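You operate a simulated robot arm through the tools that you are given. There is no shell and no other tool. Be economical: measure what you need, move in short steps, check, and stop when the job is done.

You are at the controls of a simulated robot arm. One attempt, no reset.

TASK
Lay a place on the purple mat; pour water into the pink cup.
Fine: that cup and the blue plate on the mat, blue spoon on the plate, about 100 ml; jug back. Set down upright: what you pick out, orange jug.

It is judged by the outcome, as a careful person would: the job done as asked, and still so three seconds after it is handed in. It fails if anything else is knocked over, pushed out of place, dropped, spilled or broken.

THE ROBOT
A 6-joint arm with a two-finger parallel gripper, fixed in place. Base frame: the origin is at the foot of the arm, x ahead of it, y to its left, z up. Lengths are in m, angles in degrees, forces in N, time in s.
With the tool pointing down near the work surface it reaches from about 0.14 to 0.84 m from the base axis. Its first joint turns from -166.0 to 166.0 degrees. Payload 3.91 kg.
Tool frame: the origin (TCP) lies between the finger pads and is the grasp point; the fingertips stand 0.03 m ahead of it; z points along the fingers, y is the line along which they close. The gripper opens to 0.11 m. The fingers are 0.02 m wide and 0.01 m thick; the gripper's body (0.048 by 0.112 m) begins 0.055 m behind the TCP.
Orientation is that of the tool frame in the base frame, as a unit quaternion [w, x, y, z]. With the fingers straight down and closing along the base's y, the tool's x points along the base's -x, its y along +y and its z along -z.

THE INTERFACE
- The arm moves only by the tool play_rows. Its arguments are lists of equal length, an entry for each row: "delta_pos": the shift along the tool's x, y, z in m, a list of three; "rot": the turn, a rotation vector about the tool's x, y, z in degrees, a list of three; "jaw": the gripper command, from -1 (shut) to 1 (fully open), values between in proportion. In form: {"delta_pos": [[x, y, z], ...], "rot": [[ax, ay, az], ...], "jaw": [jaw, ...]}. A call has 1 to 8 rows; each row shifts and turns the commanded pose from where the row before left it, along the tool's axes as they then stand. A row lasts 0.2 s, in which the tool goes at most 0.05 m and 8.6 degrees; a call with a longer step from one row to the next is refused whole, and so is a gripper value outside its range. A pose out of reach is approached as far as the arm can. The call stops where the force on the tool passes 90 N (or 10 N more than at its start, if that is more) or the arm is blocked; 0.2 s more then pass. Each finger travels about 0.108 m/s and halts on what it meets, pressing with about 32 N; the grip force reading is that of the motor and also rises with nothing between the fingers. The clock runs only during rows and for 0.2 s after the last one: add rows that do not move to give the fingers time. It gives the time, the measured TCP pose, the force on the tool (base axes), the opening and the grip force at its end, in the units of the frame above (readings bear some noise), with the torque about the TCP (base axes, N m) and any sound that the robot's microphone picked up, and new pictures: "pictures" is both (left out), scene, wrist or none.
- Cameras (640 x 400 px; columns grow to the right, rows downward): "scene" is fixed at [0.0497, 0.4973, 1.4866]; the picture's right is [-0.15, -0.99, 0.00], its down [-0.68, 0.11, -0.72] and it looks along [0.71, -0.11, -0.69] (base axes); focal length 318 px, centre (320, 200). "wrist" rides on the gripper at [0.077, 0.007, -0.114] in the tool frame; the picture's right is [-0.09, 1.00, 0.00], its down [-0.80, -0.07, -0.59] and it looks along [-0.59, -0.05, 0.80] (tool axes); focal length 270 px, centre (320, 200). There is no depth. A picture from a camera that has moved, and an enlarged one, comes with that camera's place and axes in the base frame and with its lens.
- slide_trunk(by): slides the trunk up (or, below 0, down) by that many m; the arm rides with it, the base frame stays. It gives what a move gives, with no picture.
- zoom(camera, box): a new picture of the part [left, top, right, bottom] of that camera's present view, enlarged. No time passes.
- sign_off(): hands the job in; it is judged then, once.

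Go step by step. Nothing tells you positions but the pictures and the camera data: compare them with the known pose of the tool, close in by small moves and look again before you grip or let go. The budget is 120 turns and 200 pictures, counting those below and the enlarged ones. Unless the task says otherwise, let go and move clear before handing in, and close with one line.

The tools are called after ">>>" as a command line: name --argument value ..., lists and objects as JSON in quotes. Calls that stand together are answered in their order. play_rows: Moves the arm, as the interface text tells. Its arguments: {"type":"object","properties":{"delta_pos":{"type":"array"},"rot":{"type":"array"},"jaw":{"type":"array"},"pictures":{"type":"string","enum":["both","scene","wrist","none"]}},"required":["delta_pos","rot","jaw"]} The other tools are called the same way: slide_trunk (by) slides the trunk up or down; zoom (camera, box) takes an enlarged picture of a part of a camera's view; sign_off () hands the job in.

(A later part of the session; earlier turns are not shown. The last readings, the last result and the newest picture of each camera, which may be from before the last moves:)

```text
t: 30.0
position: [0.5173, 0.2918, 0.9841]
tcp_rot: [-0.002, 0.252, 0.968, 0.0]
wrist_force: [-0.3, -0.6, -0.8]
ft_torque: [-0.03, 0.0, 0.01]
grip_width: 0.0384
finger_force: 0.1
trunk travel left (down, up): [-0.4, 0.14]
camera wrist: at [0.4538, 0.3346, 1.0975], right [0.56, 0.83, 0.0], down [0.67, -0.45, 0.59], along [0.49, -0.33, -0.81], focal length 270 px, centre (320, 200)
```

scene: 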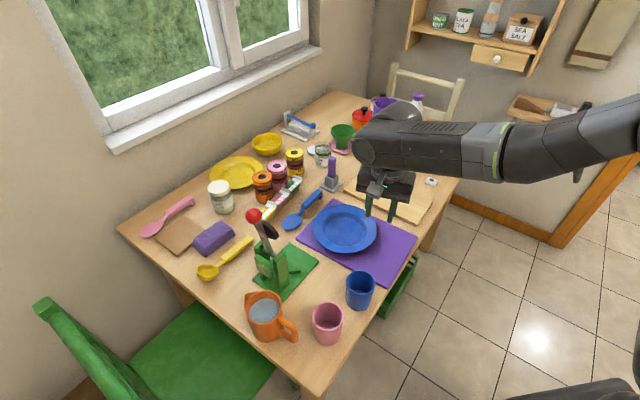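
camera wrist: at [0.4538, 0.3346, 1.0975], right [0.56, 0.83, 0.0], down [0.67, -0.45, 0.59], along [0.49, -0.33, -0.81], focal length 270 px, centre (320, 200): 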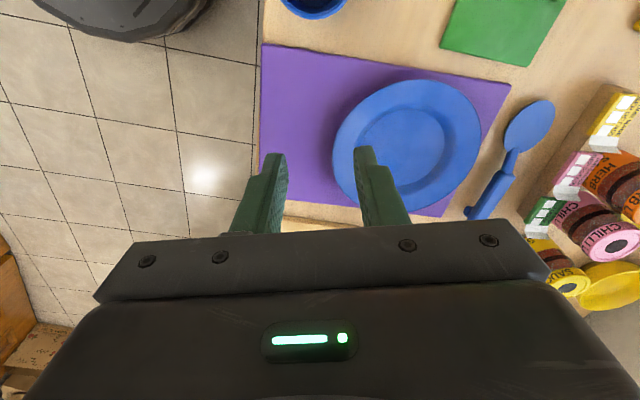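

The plate sits on the mat; the spoon lies just beyond it at about (0.71, 0.49)–(0.82, 0.38), near the edge of the reach. I'll yaw to straddle it and move over the handle to see whether the arm gets there.

>>> play_rows --delta_pos '[[0, 0, 0], [0, 0, 0], [-0.0143, 0.0458, 0.012], [-0.0143, 0.0458, 0.012], [-0.0143, 0.0458, 0.012], [-0.0143, 0.0458, 0.012], [-0.0143, 0.0458, 0.012], [-0.0143, 0.0458, 0.012]]' --rot '[[0, 0, 8.5], [0, 0, 8.5], [0, 0, 0], [0, 0, 0], [0, 0, 0], [0, 0, 0], [0, 0, 0], [0, 0, 0]]' --jaw '[-0.3, -0.3, -0.3, -0.3, -0.3, -0.3, -0.3, -0.3]'

```text
t: 31.8
position: [0.73, 0.3965, 0.9122]
tcp_rot: [-0.002, 0.391, 0.92, 0.0]
wrist_force: [-0.6, 0.9, -0.8]
ft_torque: [-0.03, 0.04, 0.01]
grip_width: 0.0385
finger_force: 0.0
out of reach, approached as far as the arm can: row 7, 8
trunk travel left (down, up): [-0.4, 0.14]
camera wrist: at [0.6822, 0.4564, 1.0262], right [0.78, 0.63, 0.0], down [0.51, -0.63, 0.59], along [0.37, -0.46, -0.81], focal length 270 px, centre (320, 200)
```

scene: 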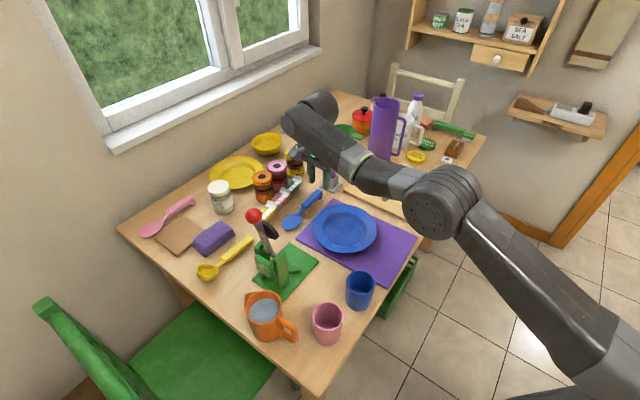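
wrist: 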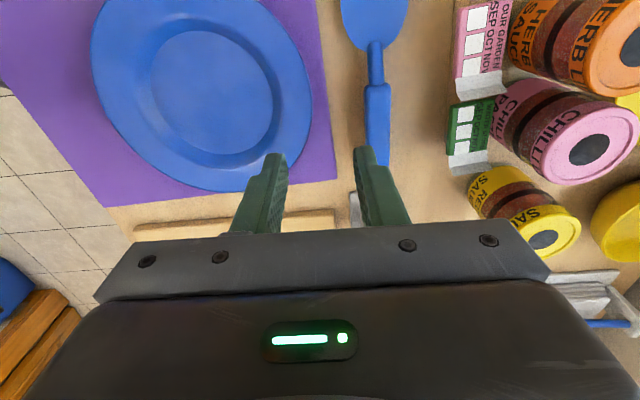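

Reach stops about 4 cm short here. I'll lower toward the table and see whether the reach grows with lower height.

>>> play_rows --delta_pos '[[0, 0, 0.02], [0, 0, 0.02], [0, 0, 0.02]]' --rot '[[0, 0, 0], [0, 0, 0], [0, 0, 0]]' --jaw '[-0.3, -0.3, -0.3]' --pictures "none"

```text
t: 32.6
position: [0.7283, 0.3964, 0.8528]
tcp_rot: [-0.002, 0.391, 0.92, 0.0]
wrist_force: [-0.3, -0.5, -0.7]
ft_torque: [0.02, 0.01, 0.0]
grip_width: 0.0384
finger_force: 0.1
trunk travel left (down, up): [-0.4, 0.14]
```

Reach stays at 0.83 with the tool straight down, so I'll lean the tool outward about 20° to gain the last few centimetres.

>>> play_rows --delta_pos '[[0, 0, -0.015], [0, 0, -0.01], [0, 0, 0], [0, 0, 0]]' --rot '[[-7, 0, 0], [-7, 0, 0], [-6, 0, 0], [0, 0, 0]]' --jaw '[-0.3, -0.3, -0.3, -0.3]' --pictures "wrist"

>>> zoom --camera "scene" --box '[240, 130, 400, 250]'

```text
t: 33.6
position: [0.7272, 0.3949, 0.8781]
tcp_rot: [0.066, 0.385, 0.906, 0.16]
wrist_force: [0.2, -0.6, 0.7]
ft_torque: [-0.01, 0.01, 0.0]
grip_width: 0.0386
finger_force: 0.1
trunk travel left (down, up): [-0.4, 0.14]
camera wrist: at [0.6511, 0.4272, 0.9872], right [0.74, 0.59, 0.34], down [0.36, -0.76, 0.53], along [0.57, -0.27, -0.78], focal length 270 px, centre (320, 200)
```

wrist: 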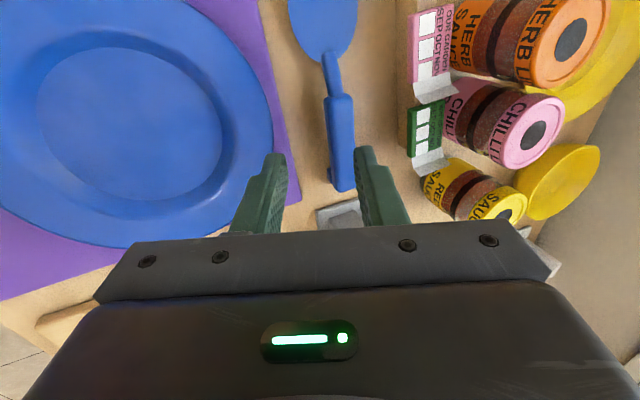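

```text
3.33 times, centred on (320, 190) of scene
camera zoom: at [0.0497, 0.4973, 1.4866], right [-0.15, -0.99, 0.0], down [-0.68, 0.11, -0.72], along [0.71, -0.11, -0.69], focal length 1060 px, centre (320, 233)
```

zoom: 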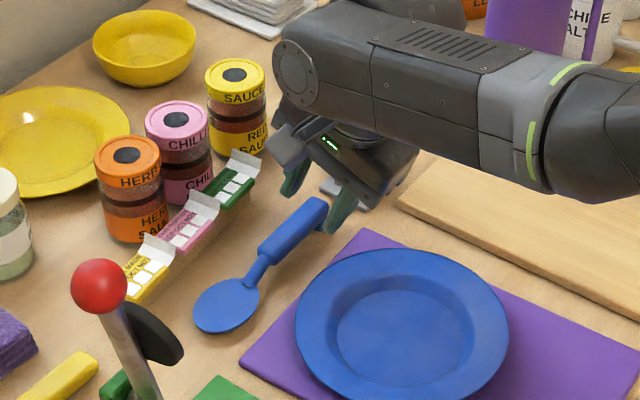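

No longer limited. The handle runs from about (0.755, 0.437) to (0.828, 0.376); I'll move to hover with the fingers straddling its middle.

>>> play_rows --delta_pos '[[-0.0051, 0.0096, 0.0236], [-0.0051, 0.0096, 0.0236], [-0.0051, 0.0096, 0.0236]]' --rot '[[0, 0, 0], [0, 0, 0], [0, 0, 0]]' --jaw '[-0.3, -0.3, -0.3]' --pictures "wrist"

>>> zoom --camera "wrist" --box '[220, 40, 420, 240]'

>>> zoom --camera "scene" --box '[260, 150, 380, 240]'

```text
t: 34.4
position: [0.7765, 0.4214, 0.8218]
tcp_rot: [0.066, 0.386, 0.906, 0.159]
wrist_force: [0.1, 0.2, 1.1]
ft_torque: [0.01, -0.01, -0.01]
grip_width: 0.0384
finger_force: 0.0
trunk travel left (down, up): [-0.4, 0.14]
camera wrist: at [0.7, 0.4528, 0.9305], right [0.74, 0.59, 0.34], down [0.36, -0.76, 0.53], along [0.57, -0.27, -0.78], focal length 270 px, centre (320, 200)
```

wrist: 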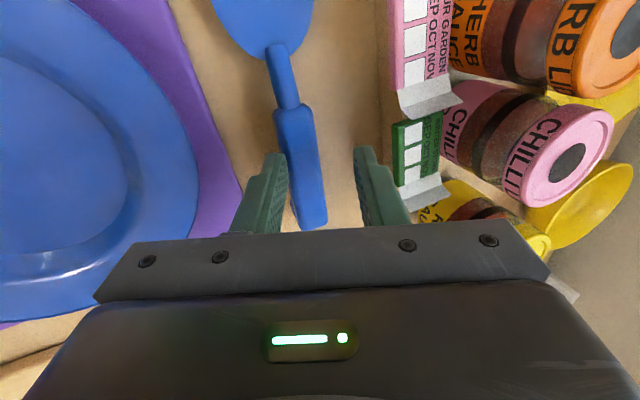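

```text
2.00 times, centred on (320, 140) of wrist
camera zoom: at [0.7, 0.4528, 0.9305], right [0.74, 0.59, 0.34], down [0.36, -0.76, 0.53], along [0.57, -0.27, -0.78], focal length 541 px, centre (320, 320)
```

zoom: 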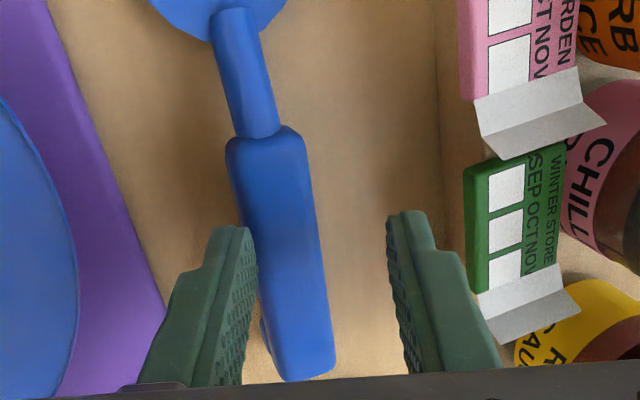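

```text
4.44 times, centred on (320, 195) of scene
camera zoom: at [0.0497, 0.4973, 1.4866], right [-0.15, -0.99, 0.0], down [-0.68, 0.11, -0.72], along [0.71, -0.11, -0.69], focal length 1413 px, centre (320, 222)
```

zoom: 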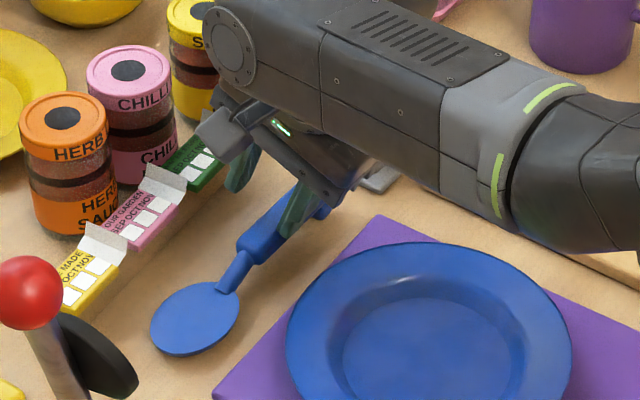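

The handle is between the fingers but nearer the inner one. I'll shift inward and down together.

>>> play_rows --delta_pos '[[0, -0.01, 0.004], [0, -0.008, 0.006]]' --rot '[[0, 0, 0], [0, 0, 0]]' --jaw '[-0.3, -0.3]' --pictures "none"

>>> zoom --camera "wrist" --box '[220, 40, 420, 240]'

```text
t: 35.0
position: [0.7648, 0.4118, 0.8065]
tcp_rot: [0.065, 0.385, 0.907, 0.16]
wrist_force: [-0.3, 0.9, -0.6]
ft_torque: [0.02, 0.02, -0.01]
grip_width: 0.0386
finger_force: 0.1
trunk travel left (down, up): [-0.4, 0.14]
```

```text
2.00 times, centred on (320, 140) of wrist
camera zoom: at [0.6895, 0.4432, 0.9149], right [0.74, 0.59, 0.34], down [0.36, -0.76, 0.53], along [0.57, -0.27, -0.78], focal length 541 px, centre (320, 320)
```

zoom: 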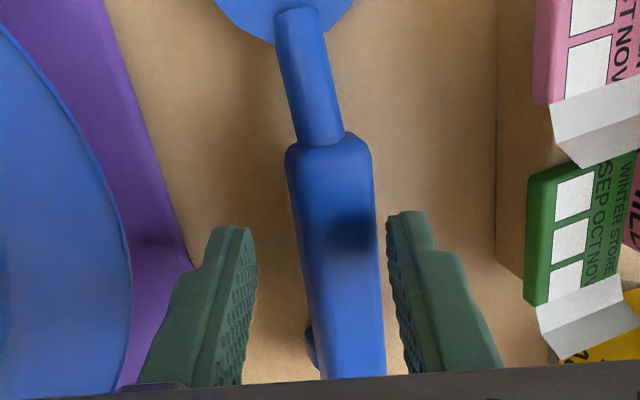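

Well straddled. Lower 11 mm and close.

>>> play_rows --delta_pos '[[0, 0.001, 0.011], [0, 0, 0], [0, 0, 0], [0, 0, 0], [0, 0, 0]]' --rot '[[0, 0, 0], [0, 0, 0], [0, 0, 0], [0, 0, 0], [0, 0, 0]]' --jaw '[-0.3, -0.5, -0.7, -1, -1]' --pictures "none"

>>> zoom --camera "wrist" --box '[220, 40, 420, 240]'

```text
t: 36.2
position: [0.7702, 0.4137, 0.7964]
tcp_rot: [0.066, 0.387, 0.906, 0.16]
wrist_force: [-0.9, -1.1, 10.2]
ft_torque: [0.26, 0.46, 0.06]
grip_width: 0.023
finger_force: 31.8
trunk travel left (down, up): [-0.4, 0.14]
```

```text
2.00 times, centred on (320, 140) of wrist
camera zoom: at [0.6924, 0.4461, 0.9065], right [0.74, 0.59, 0.34], down [0.36, -0.77, 0.53], along [0.57, -0.27, -0.78], focal length 541 px, centre (320, 320)
```

zoom: 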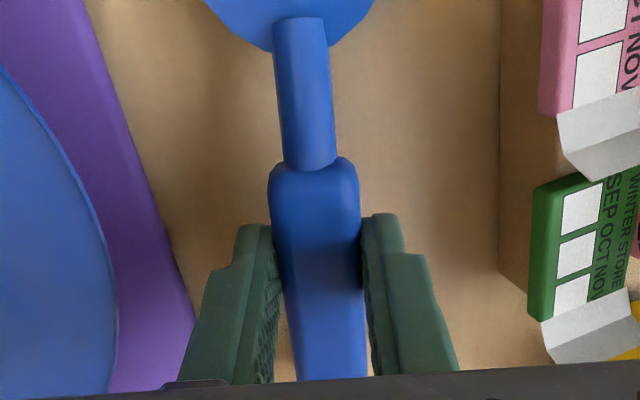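

Gripped on the handle. Lifting 6 cm.

>>> play_rows --delta_pos '[[0, 0.0034, -0.0094], [0, 0.0068, -0.0188], [0, 0.0068, -0.0188], [0, 0.0068, -0.0188]]' --rot '[[0, 0, 0], [0, 0, 0], [0, 0, 0], [0, 0, 0]]' --jaw '[-1, -1, -1, -1]' --pictures "wrist"

>>> zoom --camera "scene" --box '[260, 150, 420, 270]'

```text
t: 37.2
position: [0.7682, 0.4145, 0.8644]
tcp_rot: [0.066, 0.385, 0.907, 0.16]
wrist_force: [0.0, -0.7, -0.1]
ft_torque: [-0.04, -0.03, -0.01]
grip_width: 0.0229
finger_force: 32.0
trunk travel left (down, up): [-0.4, 0.14]
camera wrist: at [0.6922, 0.4457, 0.9744], right [0.74, 0.59, 0.34], down [0.36, -0.76, 0.53], along [0.57, -0.27, -0.78], focal length 270 px, centre (320, 200)
```

wrist: 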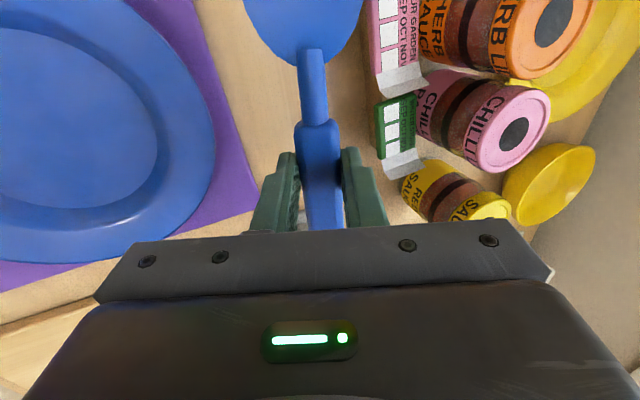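

```text
3.33 times, centred on (340, 210) of scene
camera zoom: at [0.0497, 0.4973, 1.4866], right [-0.15, -0.99, 0.0], down [-0.68, 0.11, -0.72], along [0.71, -0.11, -0.69], focal length 1060 px, centre (253, 167)
```

zoom: 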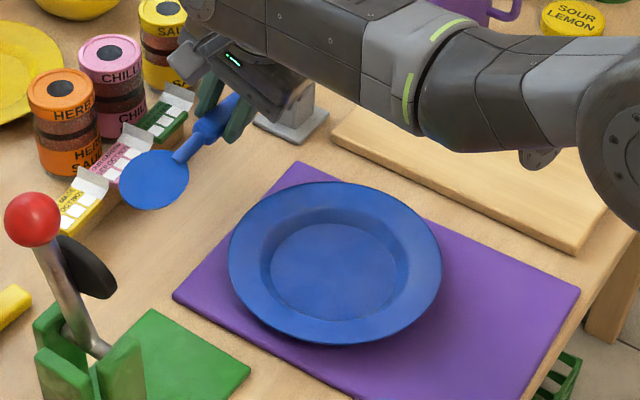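

Spoon lifted; plate centre is at about (0.647, 0.333). Carrying the spoon over the plate.

>>> play_rows --delta_pos '[[0, -0.0365, -0.0159], [0, -0.0365, -0.0159], [0, -0.0365, -0.0159], [0, -0.0365, -0.0159], [0, 0, 0]]' --rot '[[0, 0, 0], [0, 0, 0], [0, 0, 0], [0, 0, 0], [0, 0, 0]]' --jaw '[-1, -1, -1, -1, -1]' --pictures "wrist"

>>> zoom --camera "scene" --box '[260, 150, 420, 270]'

```text
t: 38.4
position: [0.6549, 0.3043, 0.8738]
tcp_rot: [0.065, 0.385, 0.907, 0.16]
wrist_force: [0.0, 0.3, 0.0]
ft_torque: [0.01, 0.0, -0.04]
grip_width: 0.023
finger_force: 31.9
trunk travel left (down, up): [-0.4, 0.14]
camera wrist: at [0.5788, 0.3356, 0.9837], right [0.74, 0.59, 0.34], down [0.36, -0.76, 0.53], along [0.57, -0.27, -0.78], focal length 270 px, centre (320, 200)
```

wrist: 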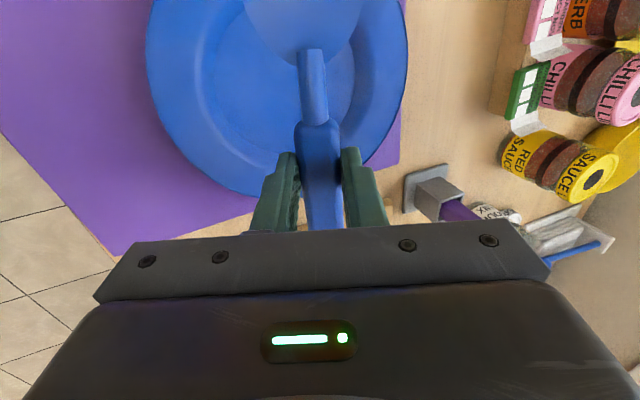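

```text
3.33 times, centred on (340, 210) of scene
camera zoom: at [0.0497, 0.4973, 1.4866], right [-0.15, -0.99, 0.0], down [-0.68, 0.11, -0.72], along [0.71, -0.11, -0.69], focal length 1060 px, centre (253, 167)
```

zoom: 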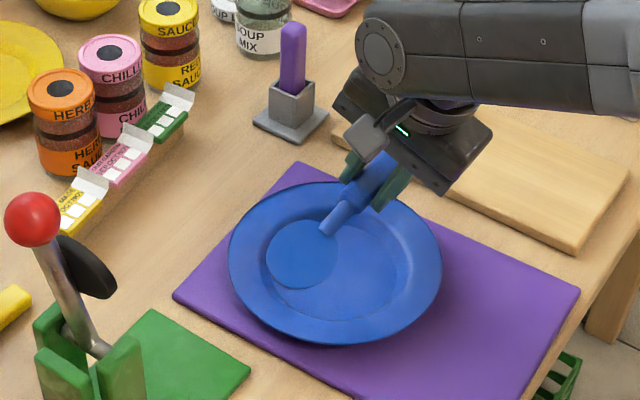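

I'll shift the spoon 2 cm along its handle so the bowl sits in the plate, and lower to just above the rim.

>>> play_rows --delta_pos '[[-0.0099, -0.0075, 0.0211], [-0.0099, -0.0075, 0.0211], [0, 0, 0]]' --rot '[[0, 0, 0], [0, 0, 0], [0, 0, 0]]' --jaw '[-1, -1, -1]' --pictures "wrist"

>>> zoom --camera "scene" --box '[300, 170, 400, 250]'

```text
t: 39.2
position: [0.669, 0.2907, 0.8309]
tcp_rot: [0.066, 0.385, 0.907, 0.16]
wrist_force: [-0.2, 0.3, 0.2]
ft_torque: [0.01, 0.0, -0.01]
grip_width: 0.0229
finger_force: 31.6
trunk travel left (down, up): [-0.4, 0.14]
camera wrist: at [0.5921, 0.3218, 0.94], right [0.74, 0.59, 0.34], down [0.36, -0.76, 0.53], along [0.57, -0.27, -0.78], focal length 270 px, centre (320, 200)
```

wrist: 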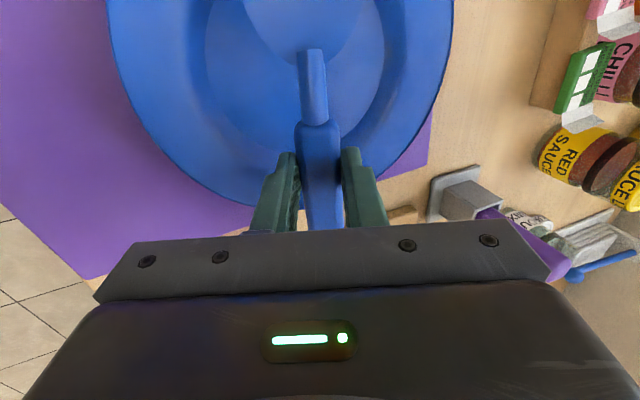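

```text
5.00 times, centred on (350, 210) of scene
camera zoom: at [0.0497, 0.4973, 1.4866], right [-0.15, -0.99, 0.0], down [-0.68, 0.11, -0.72], along [0.71, -0.11, -0.69], focal length 1590 px, centre (170, 150)
```

zoom: 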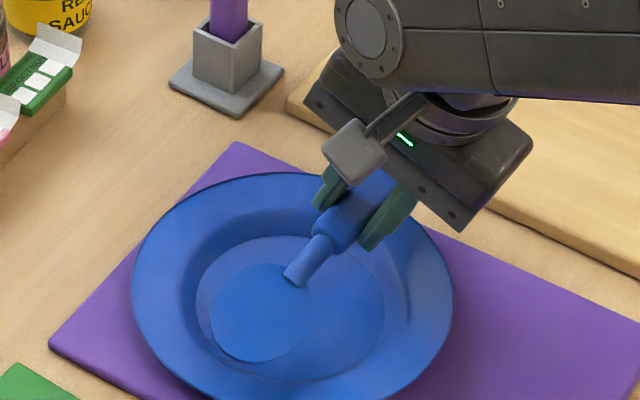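

Lowering in small steps until the spoon touches the plate.

>>> play_rows --delta_pos '[[0, -0.0014, 0.00375], [0, -0.0014, 0.00375]]' --rot '[[0, 0, 0], [0, 0, 0]]' --jaw '[-1, -1]' --pictures "none"

>>> play_rows --delta_pos '[[0, -0.001, 0.0028]]' --rot '[[0, 0, 0]]' --jaw '[-1]' --pictures "none"

>>> play_rows --delta_pos '[[0, -0.0007, 0.0019]]' --rot '[[0, 0, 0]]' --jaw '[-1]' --pictures "wrist"

```text
t: 39.8
position: [0.6687, 0.2883, 0.8269]
tcp_rot: [0.068, 0.385, 0.906, 0.162]
wrist_force: [0.5, -0.9, 21.9]
ft_torque: [-0.26, -0.2, -0.02]
grip_width: 0.0229
finger_force: 32.1
trunk travel left (down, up): [-0.4, 0.14]
```

```text
t: 40.2
position: [0.6687, 0.2905, 0.823]
tcp_rot: [0.069, 0.384, 0.906, 0.163]
wrist_force: [5.7, 3.4, 28.6]
ft_torque: [0.09, -0.2, 0.0]
grip_width: 0.0234
finger_force: 31.9
trunk travel left (down, up): [-0.4, 0.14]
```

```text
t: 40.6
position: [0.6676, 0.2896, 0.8192]
tcp_rot: [0.068, 0.384, 0.906, 0.162]
wrist_force: [8.6, 4.9, 30.7]
ft_torque: [0.18, -0.29, -0.1]
grip_width: 0.0231
finger_force: 32.2
trunk travel left (down, up): [-0.4, 0.14]
camera wrist: at [0.5915, 0.3222, 0.9294], right [0.73, 0.59, 0.34], down [0.36, -0.77, 0.53], along [0.58, -0.27, -0.77], focal length 270 px, centre (320, 200)
```

wrist: 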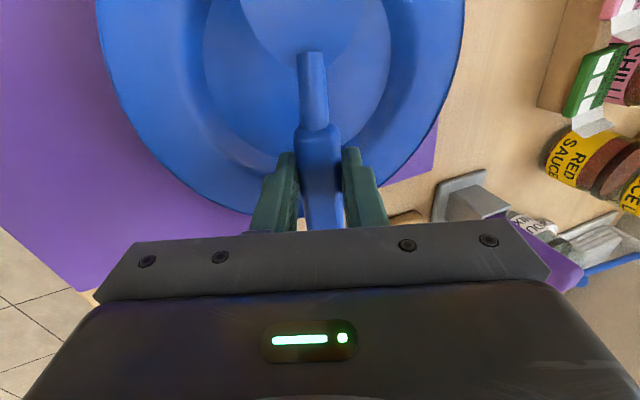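

It touched earlier than expected; I'm pressing. Back up 7 mm and look at the plate.

>>> play_rows --delta_pos '[[0, 0.0012, -0.0033], [0, 0.0012, -0.0033]]' --rot '[[0, 0, 0], [0, 0, 0]]' --jaw '[-1, -1]' --pictures "none"

>>> zoom --camera "scene" --box '[290, 170, 420, 280]'

```text
t: 41.2
position: [0.6665, 0.2887, 0.8217]
tcp_rot: [0.062, 0.387, 0.907, 0.156]
wrist_force: [-0.7, 0.2, 3.5]
ft_torque: [-0.17, -0.12, -0.04]
grip_width: 0.0226
finger_force: 32.1
trunk travel left (down, up): [-0.4, 0.14]
```

```text
3.64 times, centred on (355, 225) of scene
camera zoom: at [0.0497, 0.4973, 1.4866], right [-0.15, -0.99, 0.0], down [-0.68, 0.11, -0.72], along [0.71, -0.11, -0.69], focal length 1156 px, centre (193, 109)
```

zoom: 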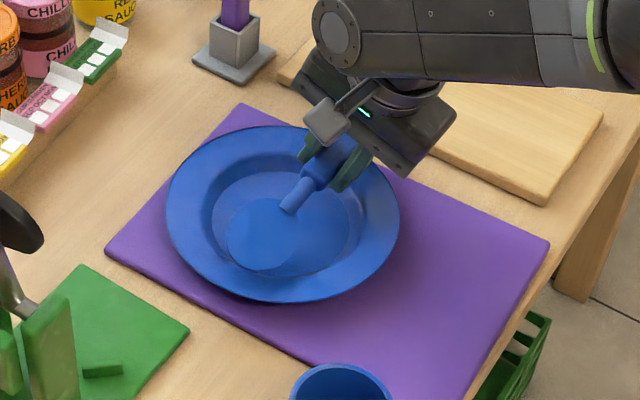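

Light contact now and the plate still sits flat. Opening gently.

>>> play_rows --delta_pos '[[0, 0, 0], [0, 0, 0], [0, 0, 0], [0, 0, 0]]' --rot '[[0, 0, 0], [0, 0, 0], [0, 0, 0], [0, 0, 0]]' --jaw '[-0.55, -0.5, -0.4, -0.3]' --pictures "none"

>>> zoom --camera "scene" --box '[290, 170, 420, 280]'

>>> zoom --camera "wrist" --box '[120, 0, 480, 240]'

```text
t: 42.2
position: [0.6687, 0.2899, 0.8251]
tcp_rot: [0.066, 0.385, 0.907, 0.16]
wrist_force: [-0.1, 0.5, -0.2]
ft_torque: [0.01, 0.03, -0.02]
grip_width: 0.0384
finger_force: 0.0
trunk travel left (down, up): [-0.4, 0.14]
```

```text
3.64 times, centred on (355, 225) of scene
camera zoom: at [0.0497, 0.4973, 1.4866], right [-0.15, -0.99, 0.0], down [-0.68, 0.11, -0.72], along [0.71, -0.11, -0.69], focal length 1156 px, centre (193, 109)
```

zoom: 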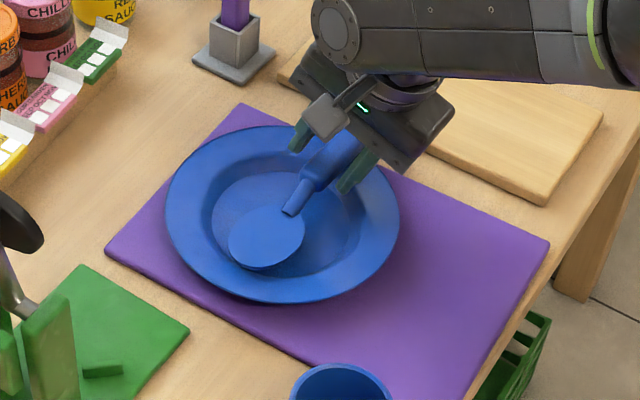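

```text
1.67 times, centred on (300, 120) of wrist
camera zoom: at [0.592, 0.3223, 0.934], right [0.74, 0.59, 0.34], down [0.36, -0.76, 0.53], along [0.57, -0.27, -0.78], focal length 450 px, centre (353, 333)
```

zoom: 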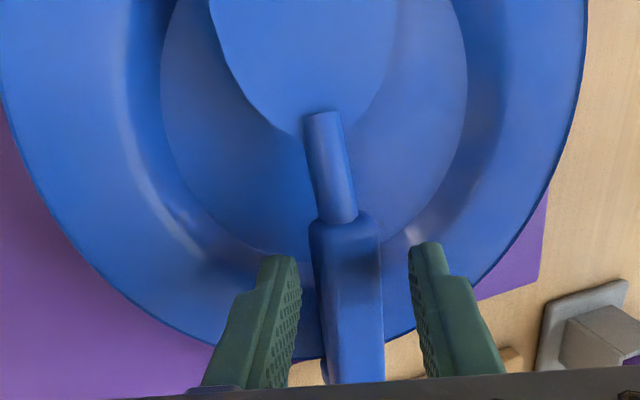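

The spoon lies in the plate with its handle on the rim. Retreating along the tool axis.

>>> play_rows --delta_pos '[[0, 0, -0.01], [0, 0, -0.03], [0, 0, -0.04], [0, 0, -0.04]]' --rot '[[0, 0, 0], [0, 0, 0], [0, 0, 0], [0, 0, 0]]' --jaw '[-0.3, -0.3, -0.3, -0.3]'

>>> zoom --camera "scene" --box '[290, 170, 420, 280]'

```text
t: 43.2
position: [0.6383, 0.2619, 0.9374]
tcp_rot: [0.066, 0.387, 0.906, 0.16]
wrist_force: [-0.3, -0.1, -0.7]
ft_torque: [0.01, -0.01, 0.03]
grip_width: 0.0382
finger_force: 0.0
trunk travel left (down, up): [-0.4, 0.14]
camera wrist: at [0.5618, 0.294, 1.0474], right [0.74, 0.59, 0.34], down [0.36, -0.76, 0.53], along [0.57, -0.27, -0.78], focal length 270 px, centre (320, 200)
```

scene: 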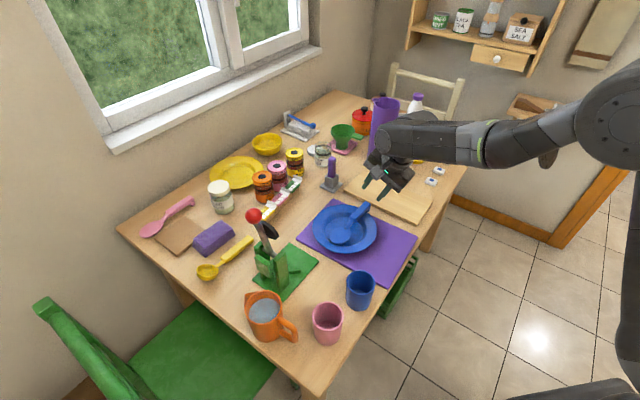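
wrist: 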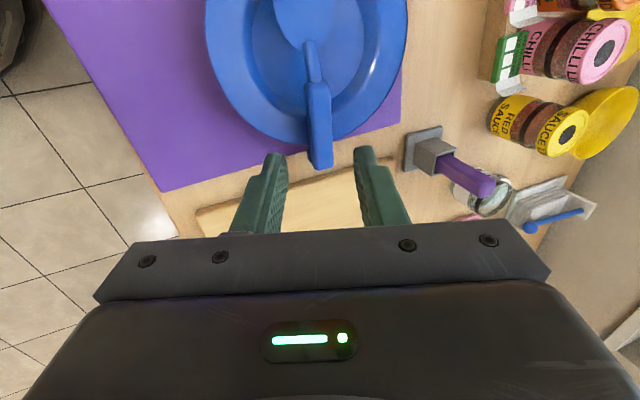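

```text
3.64 times, centred on (355, 225) of scene
camera zoom: at [0.0497, 0.4973, 1.4866], right [-0.15, -0.99, 0.0], down [-0.68, 0.11, -0.72], along [0.71, -0.11, -0.69], focal length 1156 px, centre (193, 109)
```

zoom: 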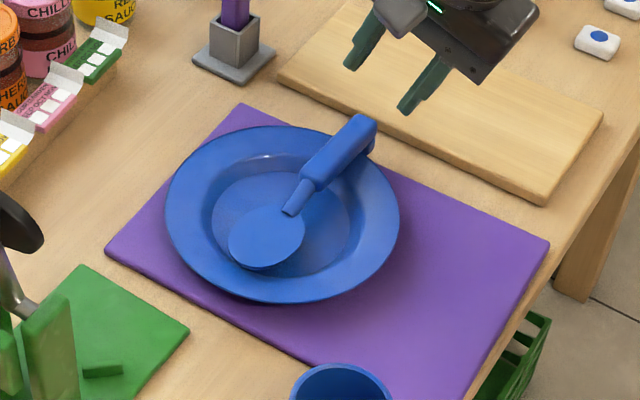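

The place is shaping up: plate on the mat, spoon on the plate. Next is the pink cup at about (0.352, 0.434). I'll straighten the tool, yaw and move above it.

>>> play_rows --delta_pos '[[0, 0, -0.01], [0, 0, -0.01], [0, 0, -0.01], [0, 0, 0], [0, 0, 0], [0, 0, 0], [0, 0, 0]]' --rot '[[6.7, 0, 0], [6.7, 0, 0], [6.6, 0, 0], [0, 0, 7.75], [0, 0, 7.75], [0, 0, 7.75], [0, 0, 7.75]]' --jaw '[0, 0.5, 1, 1, 1, 1, 1]' --pictures "none"

>>> play_rows --delta_pos '[[0.029, -0.03, 0], [0.029, -0.03, 0], [0.029, -0.03, 0], [0.029, -0.03, 0], [0.029, -0.03, 0], [0.029, -0.03, 0], [0.029, -0.03, 0], [0.0, 0, 0]]' --rot '[[0, 0, 0], [0, 0, 0], [0, 0, 0], [0, 0, 0], [0, 0, 0], [0, 0, 0], [0, 0, 0], [0, 0, 0]]' --jaw '[1, 1, 1, 1, 1, 1, 1, 1]'

```text
t: 44.8
position: [0.6358, 0.2561, 0.9653]
tcp_rot: [-0.002, 0.623, 0.782, -0.001]
wrist_force: [0.1, 0.2, -0.3]
ft_torque: [0.01, -0.02, -0.01]
grip_width: 0.1102
finger_force: 0.1
trunk travel left (down, up): [-0.4, 0.14]
```

```text
t: 46.6
position: [0.3843, 0.4107, 0.9694]
tcp_rot: [-0.001, 0.623, 0.782, -0.001]
wrist_force: [0.2, 0.4, -0.6]
ft_torque: [0.0, 0.0, 0.0]
grip_width: 0.1102
finger_force: 0.1
trunk travel left (down, up): [-0.4, 0.14]
camera wrist: at [0.375, 0.4859, 1.0831], right [0.99, 0.14, 0.0], down [0.11, -0.8, 0.59], along [0.08, -0.59, -0.81], focal length 270 px, centre (320, 200)
```

scene: 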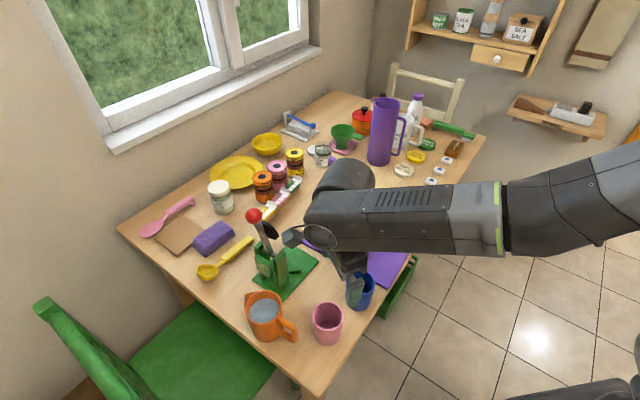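
wrist: 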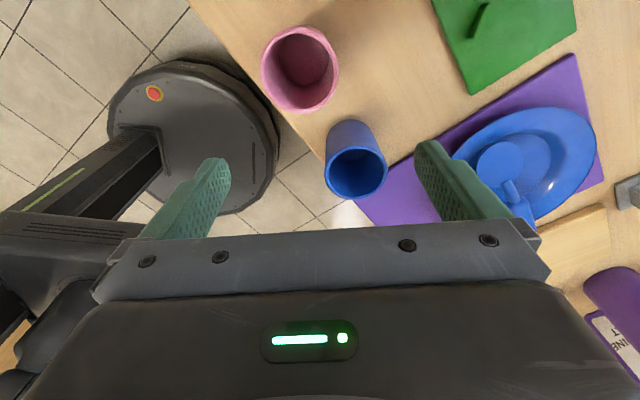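

The pink cup shows at about (0.358, 0.438). Moving above it and down to just over the rim to check alignment.

>>> play_rows --delta_pos '[[0.016, -0.0097, 0.0], [0.016, -0.0097, 0.02], [0, 0, 0.03]]' --rot '[[0, 0, 0], [0, 0, 0], [0, 0, 0]]' --jaw '[1, 1, 1]'

>>> zoom --camera "scene" --box '[220, 200, 420, 360]'

```text
t: 47.4
position: [0.3587, 0.4361, 0.9172]
tcp_rot: [-0.001, 0.622, 0.783, -0.001]
wrist_force: [0.2, 0.6, 0.3]
ft_torque: [-0.02, 0.03, 0.02]
grip_width: 0.1099
finger_force: 0.2
trunk travel left (down, up): [-0.4, 0.14]
camera wrist: at [0.3478, 0.5117, 1.0313], right [0.99, 0.14, 0.0], down [0.11, -0.8, 0.59], along [0.08, -0.59, -0.8], focal length 270 px, centre (320, 200)
```

scene: 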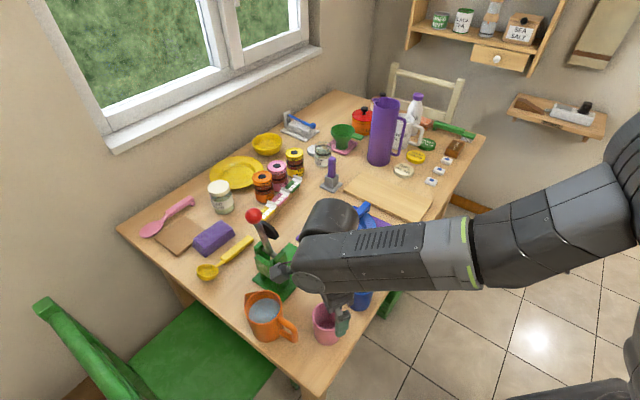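
wrist: 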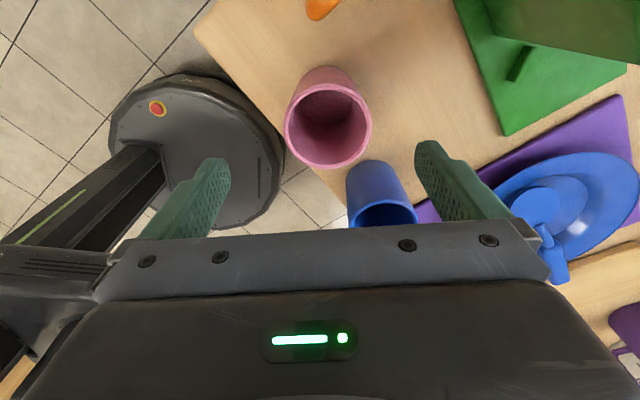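

```text
2.50 times, centred on (320, 280) of scene
camera zoom: at [0.0497, 0.4973, 1.4866], right [-0.15, -0.99, 0.0], down [-0.68, 0.11, -0.72], along [0.71, -0.11, -0.69], focal length 795 px, centre (320, 0)
```

zoom: 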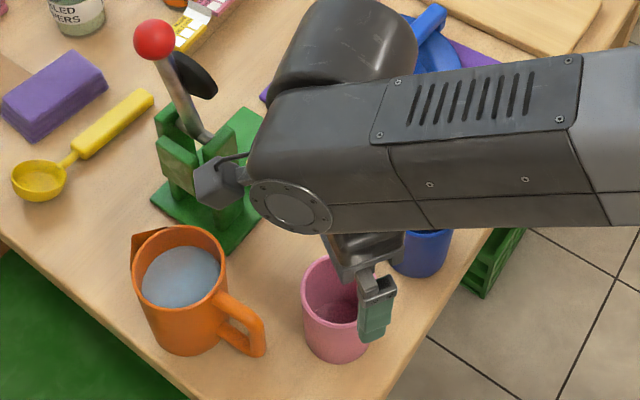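

Aligned within a few millimetres. Descending around the cup.

>>> play_rows --delta_pos '[[0.003, 0, 0.025], [0, 0, 0.025], [0, 0, 0.025], [0, 0, 0.025]]' --rot '[[0, 0, 0], [0, 0, 0], [0, 0, 0], [0, 0, 0]]' --jaw '[1, 1, 1, 1]'

>>> zoom --camera "scene" --box '[220, 200, 420, 360]'

```text
t: 48.4
position: [0.3579, 0.4377, 0.8184]
tcp_rot: [-0.002, 0.622, 0.783, -0.001]
wrist_force: [0.1, -0.8, 1.0]
ft_torque: [0.0, -0.01, -0.05]
grip_width: 0.1096
finger_force: 0.1
trunk travel left (down, up): [-0.4, 0.14]
camera wrist: at [0.347, 0.5137, 0.9319], right [0.99, 0.14, 0.0], down [0.11, -0.8, 0.59], along [0.08, -0.59, -0.81], focal length 270 px, centre (320, 200)
```

scene: 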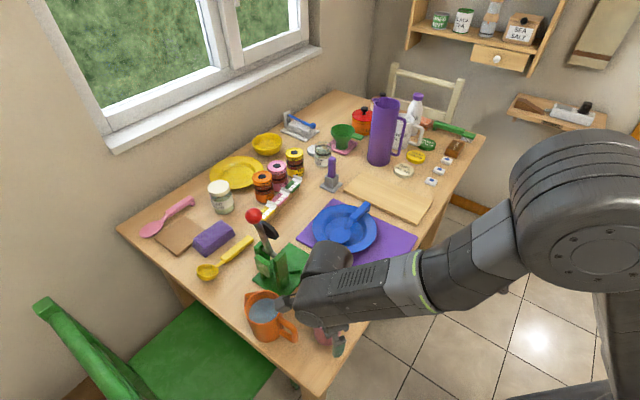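
wrist: 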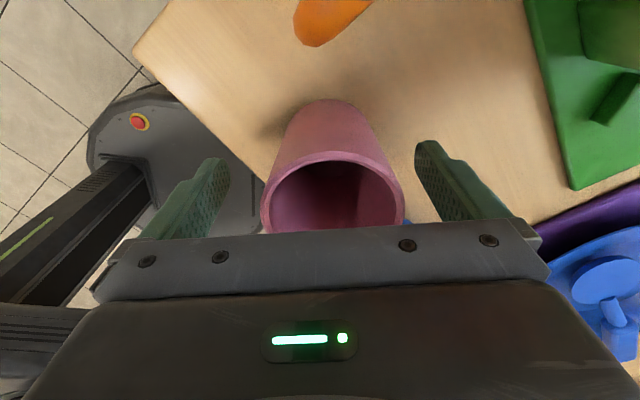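

```text
2.50 times, centred on (320, 280) of scene
camera zoom: at [0.0497, 0.4973, 1.4866], right [-0.15, -0.99, 0.0], down [-0.68, 0.11, -0.72], along [0.71, -0.11, -0.69], focal length 795 px, centre (320, 0)
```

zoom: 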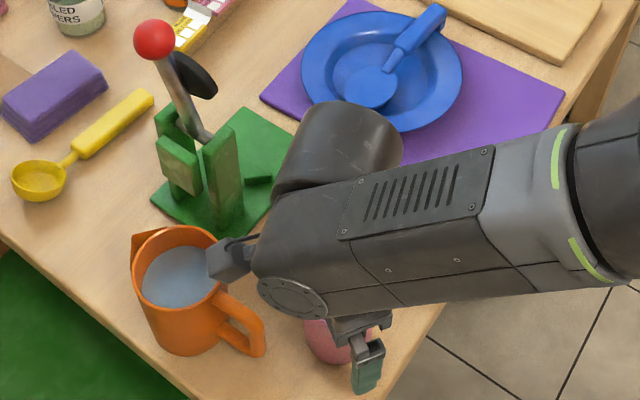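

The cup is between the fingers. Closing gently.

>>> play_rows --delta_pos '[[0, 0, 0], [0, 0, 0], [0, 0, 0], [0, 0, 0], [0, 0, 0], [0, 0, 0]]' --rot '[[0, 0, 0], [0, 0, 0], [0, 0, 0], [0, 0, 0], [0, 0, 0], [0, 0, 0]]' --jaw '[0.6, 0.3, 0.15, 0, -0.3, -0.3]' --pictures "wrist"

```text
t: 49.8
position: [0.3565, 0.4383, 0.8179]
tcp_rot: [-0.001, 0.622, 0.783, 0.0]
wrist_force: [0.7, 0.3, 0.3]
ft_torque: [0.02, -0.02, -0.03]
grip_width: 0.0652
finger_force: 31.9
trunk travel left (down, up): [-0.4, 0.14]
camera wrist: at [0.3469, 0.5136, 0.932], right [0.99, 0.14, 0.0], down [0.11, -0.8, 0.59], along [0.08, -0.59, -0.8], focal length 270 px, centre (320, 200)
```

wrist: 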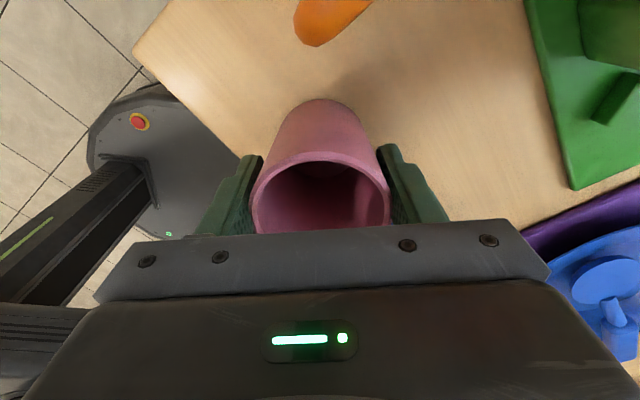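

Gripped at 65 mm. Lifting well above the blue cup.

>>> play_rows --delta_pos '[[0, 0, -0.02], [0, 0, -0.04], [0, 0, -0.045], [0, 0, -0.045], [0, 0, -0.02]]' --rot '[[0, 0, 0], [0, 0, 5], [0, 0, 5], [0, 0, 5], [0, 0, 5]]' --jaw '[-0.3, -0.3, -0.3, -0.3, -0.3]'

```text
t: 51.0
position: [0.3598, 0.4372, 0.9889]
tcp_rot: [-0.002, 0.749, 0.662, -0.001]
wrist_force: [-0.9, 0.1, -0.3]
ft_torque: [0.05, -0.01, -0.01]
grip_width: 0.0653
finger_force: 32.8
trunk travel left (down, up): [-0.4, 0.14]
camera wrist: at [0.3761, 0.5115, 1.102], right [0.98, -0.21, 0.0], down [-0.17, -0.79, 0.59], along [-0.13, -0.58, -0.8], focal length 270 px, centre (320, 200)
```

scene: 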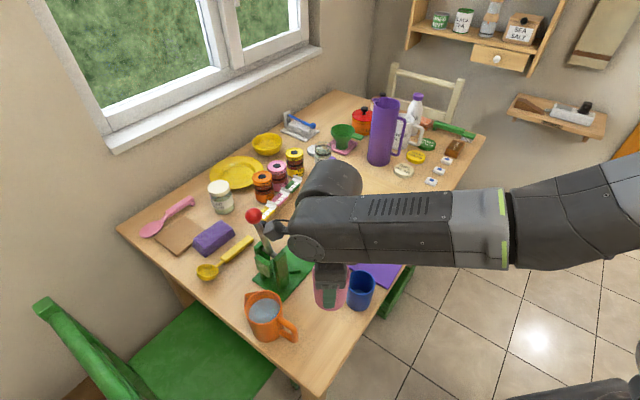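
wrist: 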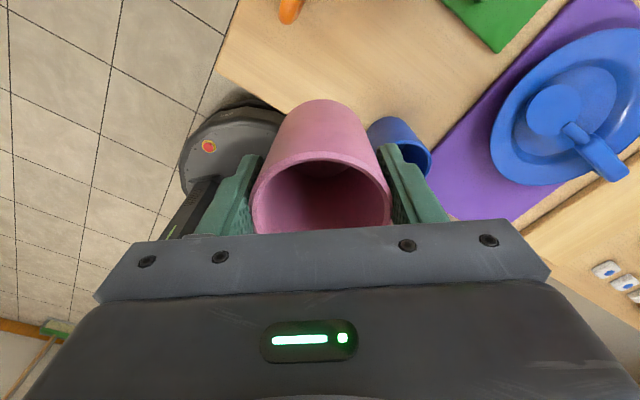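

Cup held upright. Carrying it over to the near-right end of the mat.

>>> play_rows --delta_pos '[[-0.0272, 0.0313, 0], [-0.0272, 0.0313, 0], [-0.0272, 0.0313, 0], [-0.0272, 0.0313, 0], [-0.0272, 0.0313, 0], [-0.0272, 0.0313, 0], [-0.0272, 0.0313, 0], [0, 0, 0.03]]' --rot '[[0, 0, 0], [0, 0, 0], [0, 0, 0], [0, 0, 0], [0, 0, 0], [0, 0, 0], [0, 0, 0], [0, 0, 0]]' --jaw '[-0.3, -0.3, -0.3, -0.3, -0.3, -0.3, -0.3, -0.3]'

```text
t: 52.8
position: [0.553, 0.2221, 0.954]
tcp_rot: [-0.001, 0.749, 0.663, 0.0]
wrist_force: [-0.4, -0.4, -0.5]
ft_torque: [0.01, 0.01, 0.01]
grip_width: 0.0654
finger_force: 31.9
trunk travel left (down, up): [-0.4, 0.14]
camera wrist: at [0.5692, 0.2965, 1.0681], right [0.98, -0.21, 0.0], down [-0.17, -0.79, 0.59], along [-0.13, -0.58, -0.8], focal length 270 px, centre (320, 200)
```

scene: 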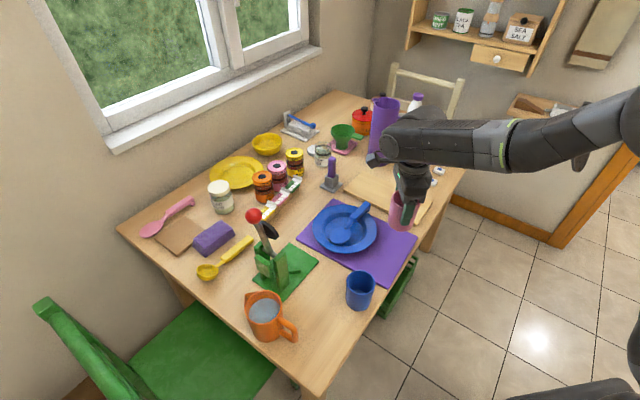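
wrist: 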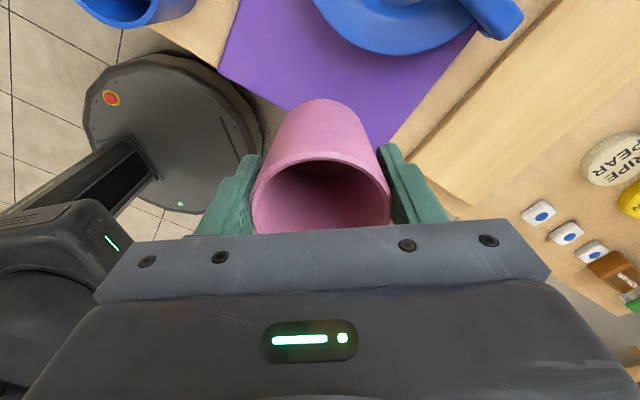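

Over the target near (0.554, 0.221). Lowering close to the mat.

>>> play_rows --delta_pos '[[0, 0, 0.035], [0, 0, 0.035], [0, 0, 0.03], [0, 0, 0.018]]' --rot '[[0, 0, 0], [0, 0, 0], [0, 0, 0], [0, 0, 0]]' --jaw '[-0.3, -0.3, -0.3, -0.3]' --pictures "wrist"

>>> zoom --camera "scene" --box '[290, 170, 450, 290]'

```text
t: 53.8
position: [0.5513, 0.2208, 0.8372]
tcp_rot: [-0.001, 0.749, 0.662, -0.001]
wrist_force: [-0.4, 0.6, -0.9]
ft_torque: [-0.03, 0.0, -0.04]
grip_width: 0.0656
finger_force: 32.0
trunk travel left (down, up): [-0.4, 0.14]
camera wrist: at [0.5681, 0.2959, 0.9506], right [0.98, -0.21, 0.0], down [-0.17, -0.79, 0.59], along [-0.13, -0.58, -0.8], focal length 270 px, centre (320, 200)
```

wrist: 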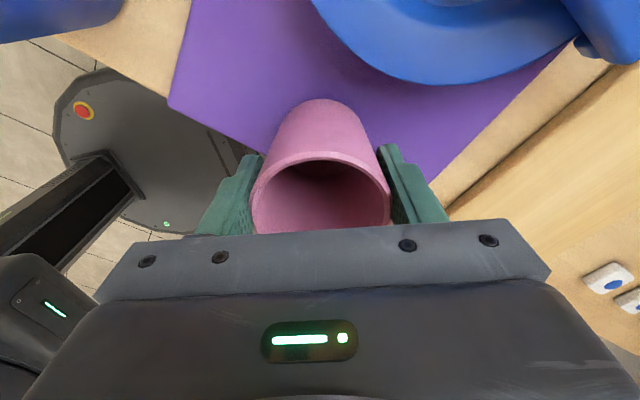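

```text
3.33 times, centred on (370, 230) of scene
camera zoom: at [0.0497, 0.4973, 1.4866], right [-0.15, -0.99, 0.0], down [-0.68, 0.11, -0.72], along [0.71, -0.11, -0.69], focal length 1060 px, centre (153, 100)
```

zoom: 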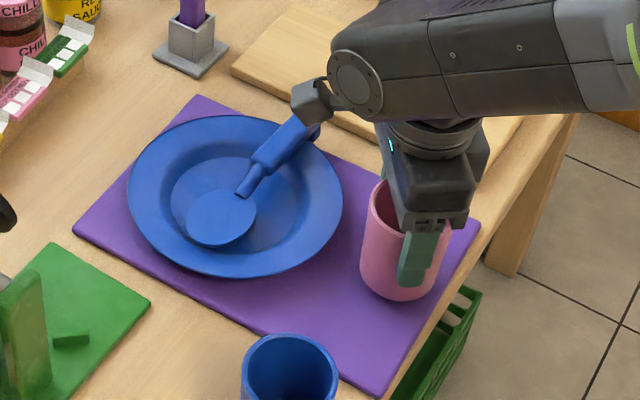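

The cup would land very near the mat's end edge, so I'll nudge it about 6 mm toward the plate and 2 cm sideways, then set it down.

>>> play_rows --delta_pos '[[-0.0071, 0.0195, 0], [0, 0, 0.007], [0, 0, 0.003], [0, 0, 0]]' --rot '[[0, 0, 0], [0, 0, 0], [0, 0, 0], [0, 0, 0]]' --jaw '[-0.3, -0.3, -0.3, -0.3]' --pictures "none"

>>> play_rows --delta_pos '[[0, 0, 0.002]]' --rot '[[0, 0, 0]]' --jaw '[-0.3]' --pictures "none"

>>> zoom --camera "scene" --box '[290, 170, 450, 290]'

```text
t: 54.8
position: [0.57, 0.2129, 0.8276]
tcp_rot: [-0.002, 0.749, 0.662, -0.001]
wrist_force: [-0.2, 0.1, 0.1]
ft_torque: [-0.03, 0.0, 0.03]
grip_width: 0.0656
finger_force: 31.9
trunk travel left (down, up): [-0.4, 0.14]
```

```text
t: 55.2
position: [0.5685, 0.2111, 0.826]
tcp_rot: [-0.002, 0.749, 0.663, -0.001]
wrist_force: [0.5, 0.4, 2.5]
ft_torque: [0.04, 0.11, -0.07]
grip_width: 0.0652
finger_force: 32.3
trunk travel left (down, up): [-0.4, 0.14]
```

```text
3.33 times, centred on (370, 230) of scene
camera zoom: at [0.0497, 0.4973, 1.4866], right [-0.15, -0.99, 0.0], down [-0.68, 0.11, -0.72], along [0.71, -0.11, -0.69], focal length 1060 px, centre (153, 100)
```

zoom: 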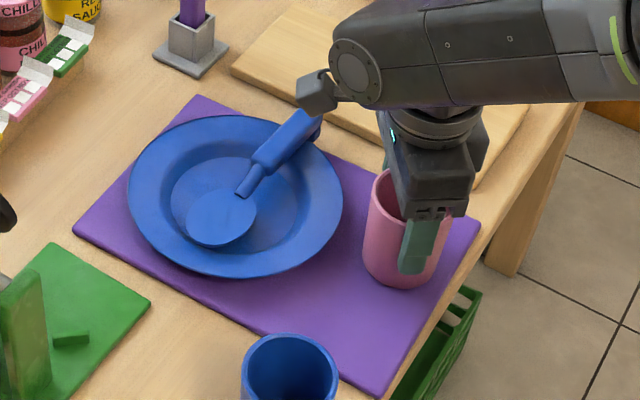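

Touchdown, with a margin all round. Opening and rising.

>>> play_rows --delta_pos '[[0, 0, 0], [0, 0, 0], [0, 0, 0], [0, 0, -0.02], [0, 0, -0.04], [0, 0, -0.04], [0, 0, -0.04], [0, 0, -0.03]]' --rot '[[0, 0, 0], [0, 0, 0], [0, 0, 0], [0, 0, 0], [0, 0, 0], [0, 0, 0], [0, 0, 0], [0, 0, 0]]' --jaw '[0.25, 0.4, 0.6, 0.6, 0.6, 0.6, 0.6, 0.6]'

>>> zoom --camera "scene" --box '[290, 170, 450, 290]'

```text
t: 57.0
position: [0.5707, 0.2151, 0.9975]
tcp_rot: [-0.001, 0.749, 0.663, -0.001]
wrist_force: [0.0, 0.1, -0.2]
ft_torque: [0.01, -0.02, -0.03]
grip_width: 0.0879
finger_force: 0.2
trunk travel left (down, up): [-0.4, 0.14]
camera wrist: at [0.5876, 0.2885, 1.1105], right [0.98, -0.21, 0.0], down [-0.17, -0.79, 0.59], along [-0.13, -0.58, -0.8], focal length 270 px, centre (320, 200)
```

scene: 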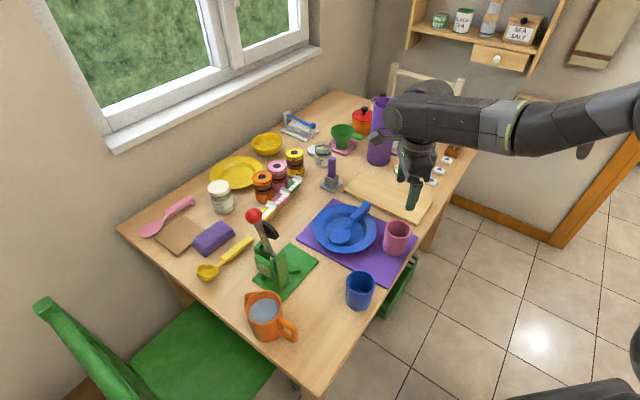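
wrist: 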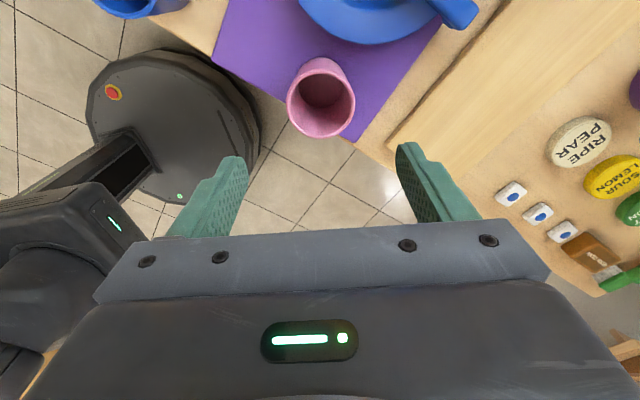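

```text
3.33 times, centred on (370, 230) of scene
camera zoom: at [0.0497, 0.4973, 1.4866], right [-0.15, -0.99, 0.0], down [-0.68, 0.11, -0.72], along [0.71, -0.11, -0.69], focal length 1060 px, centre (153, 100)
```

zoom: 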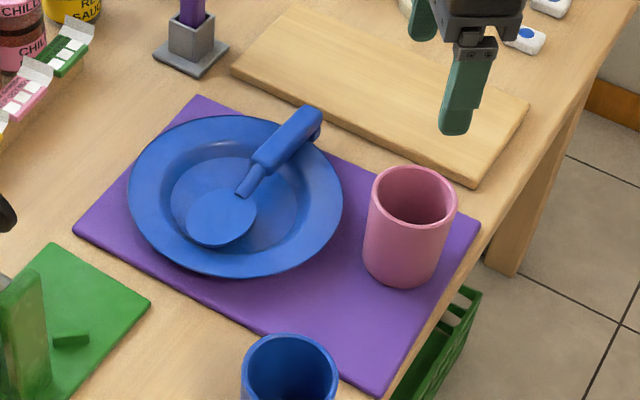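

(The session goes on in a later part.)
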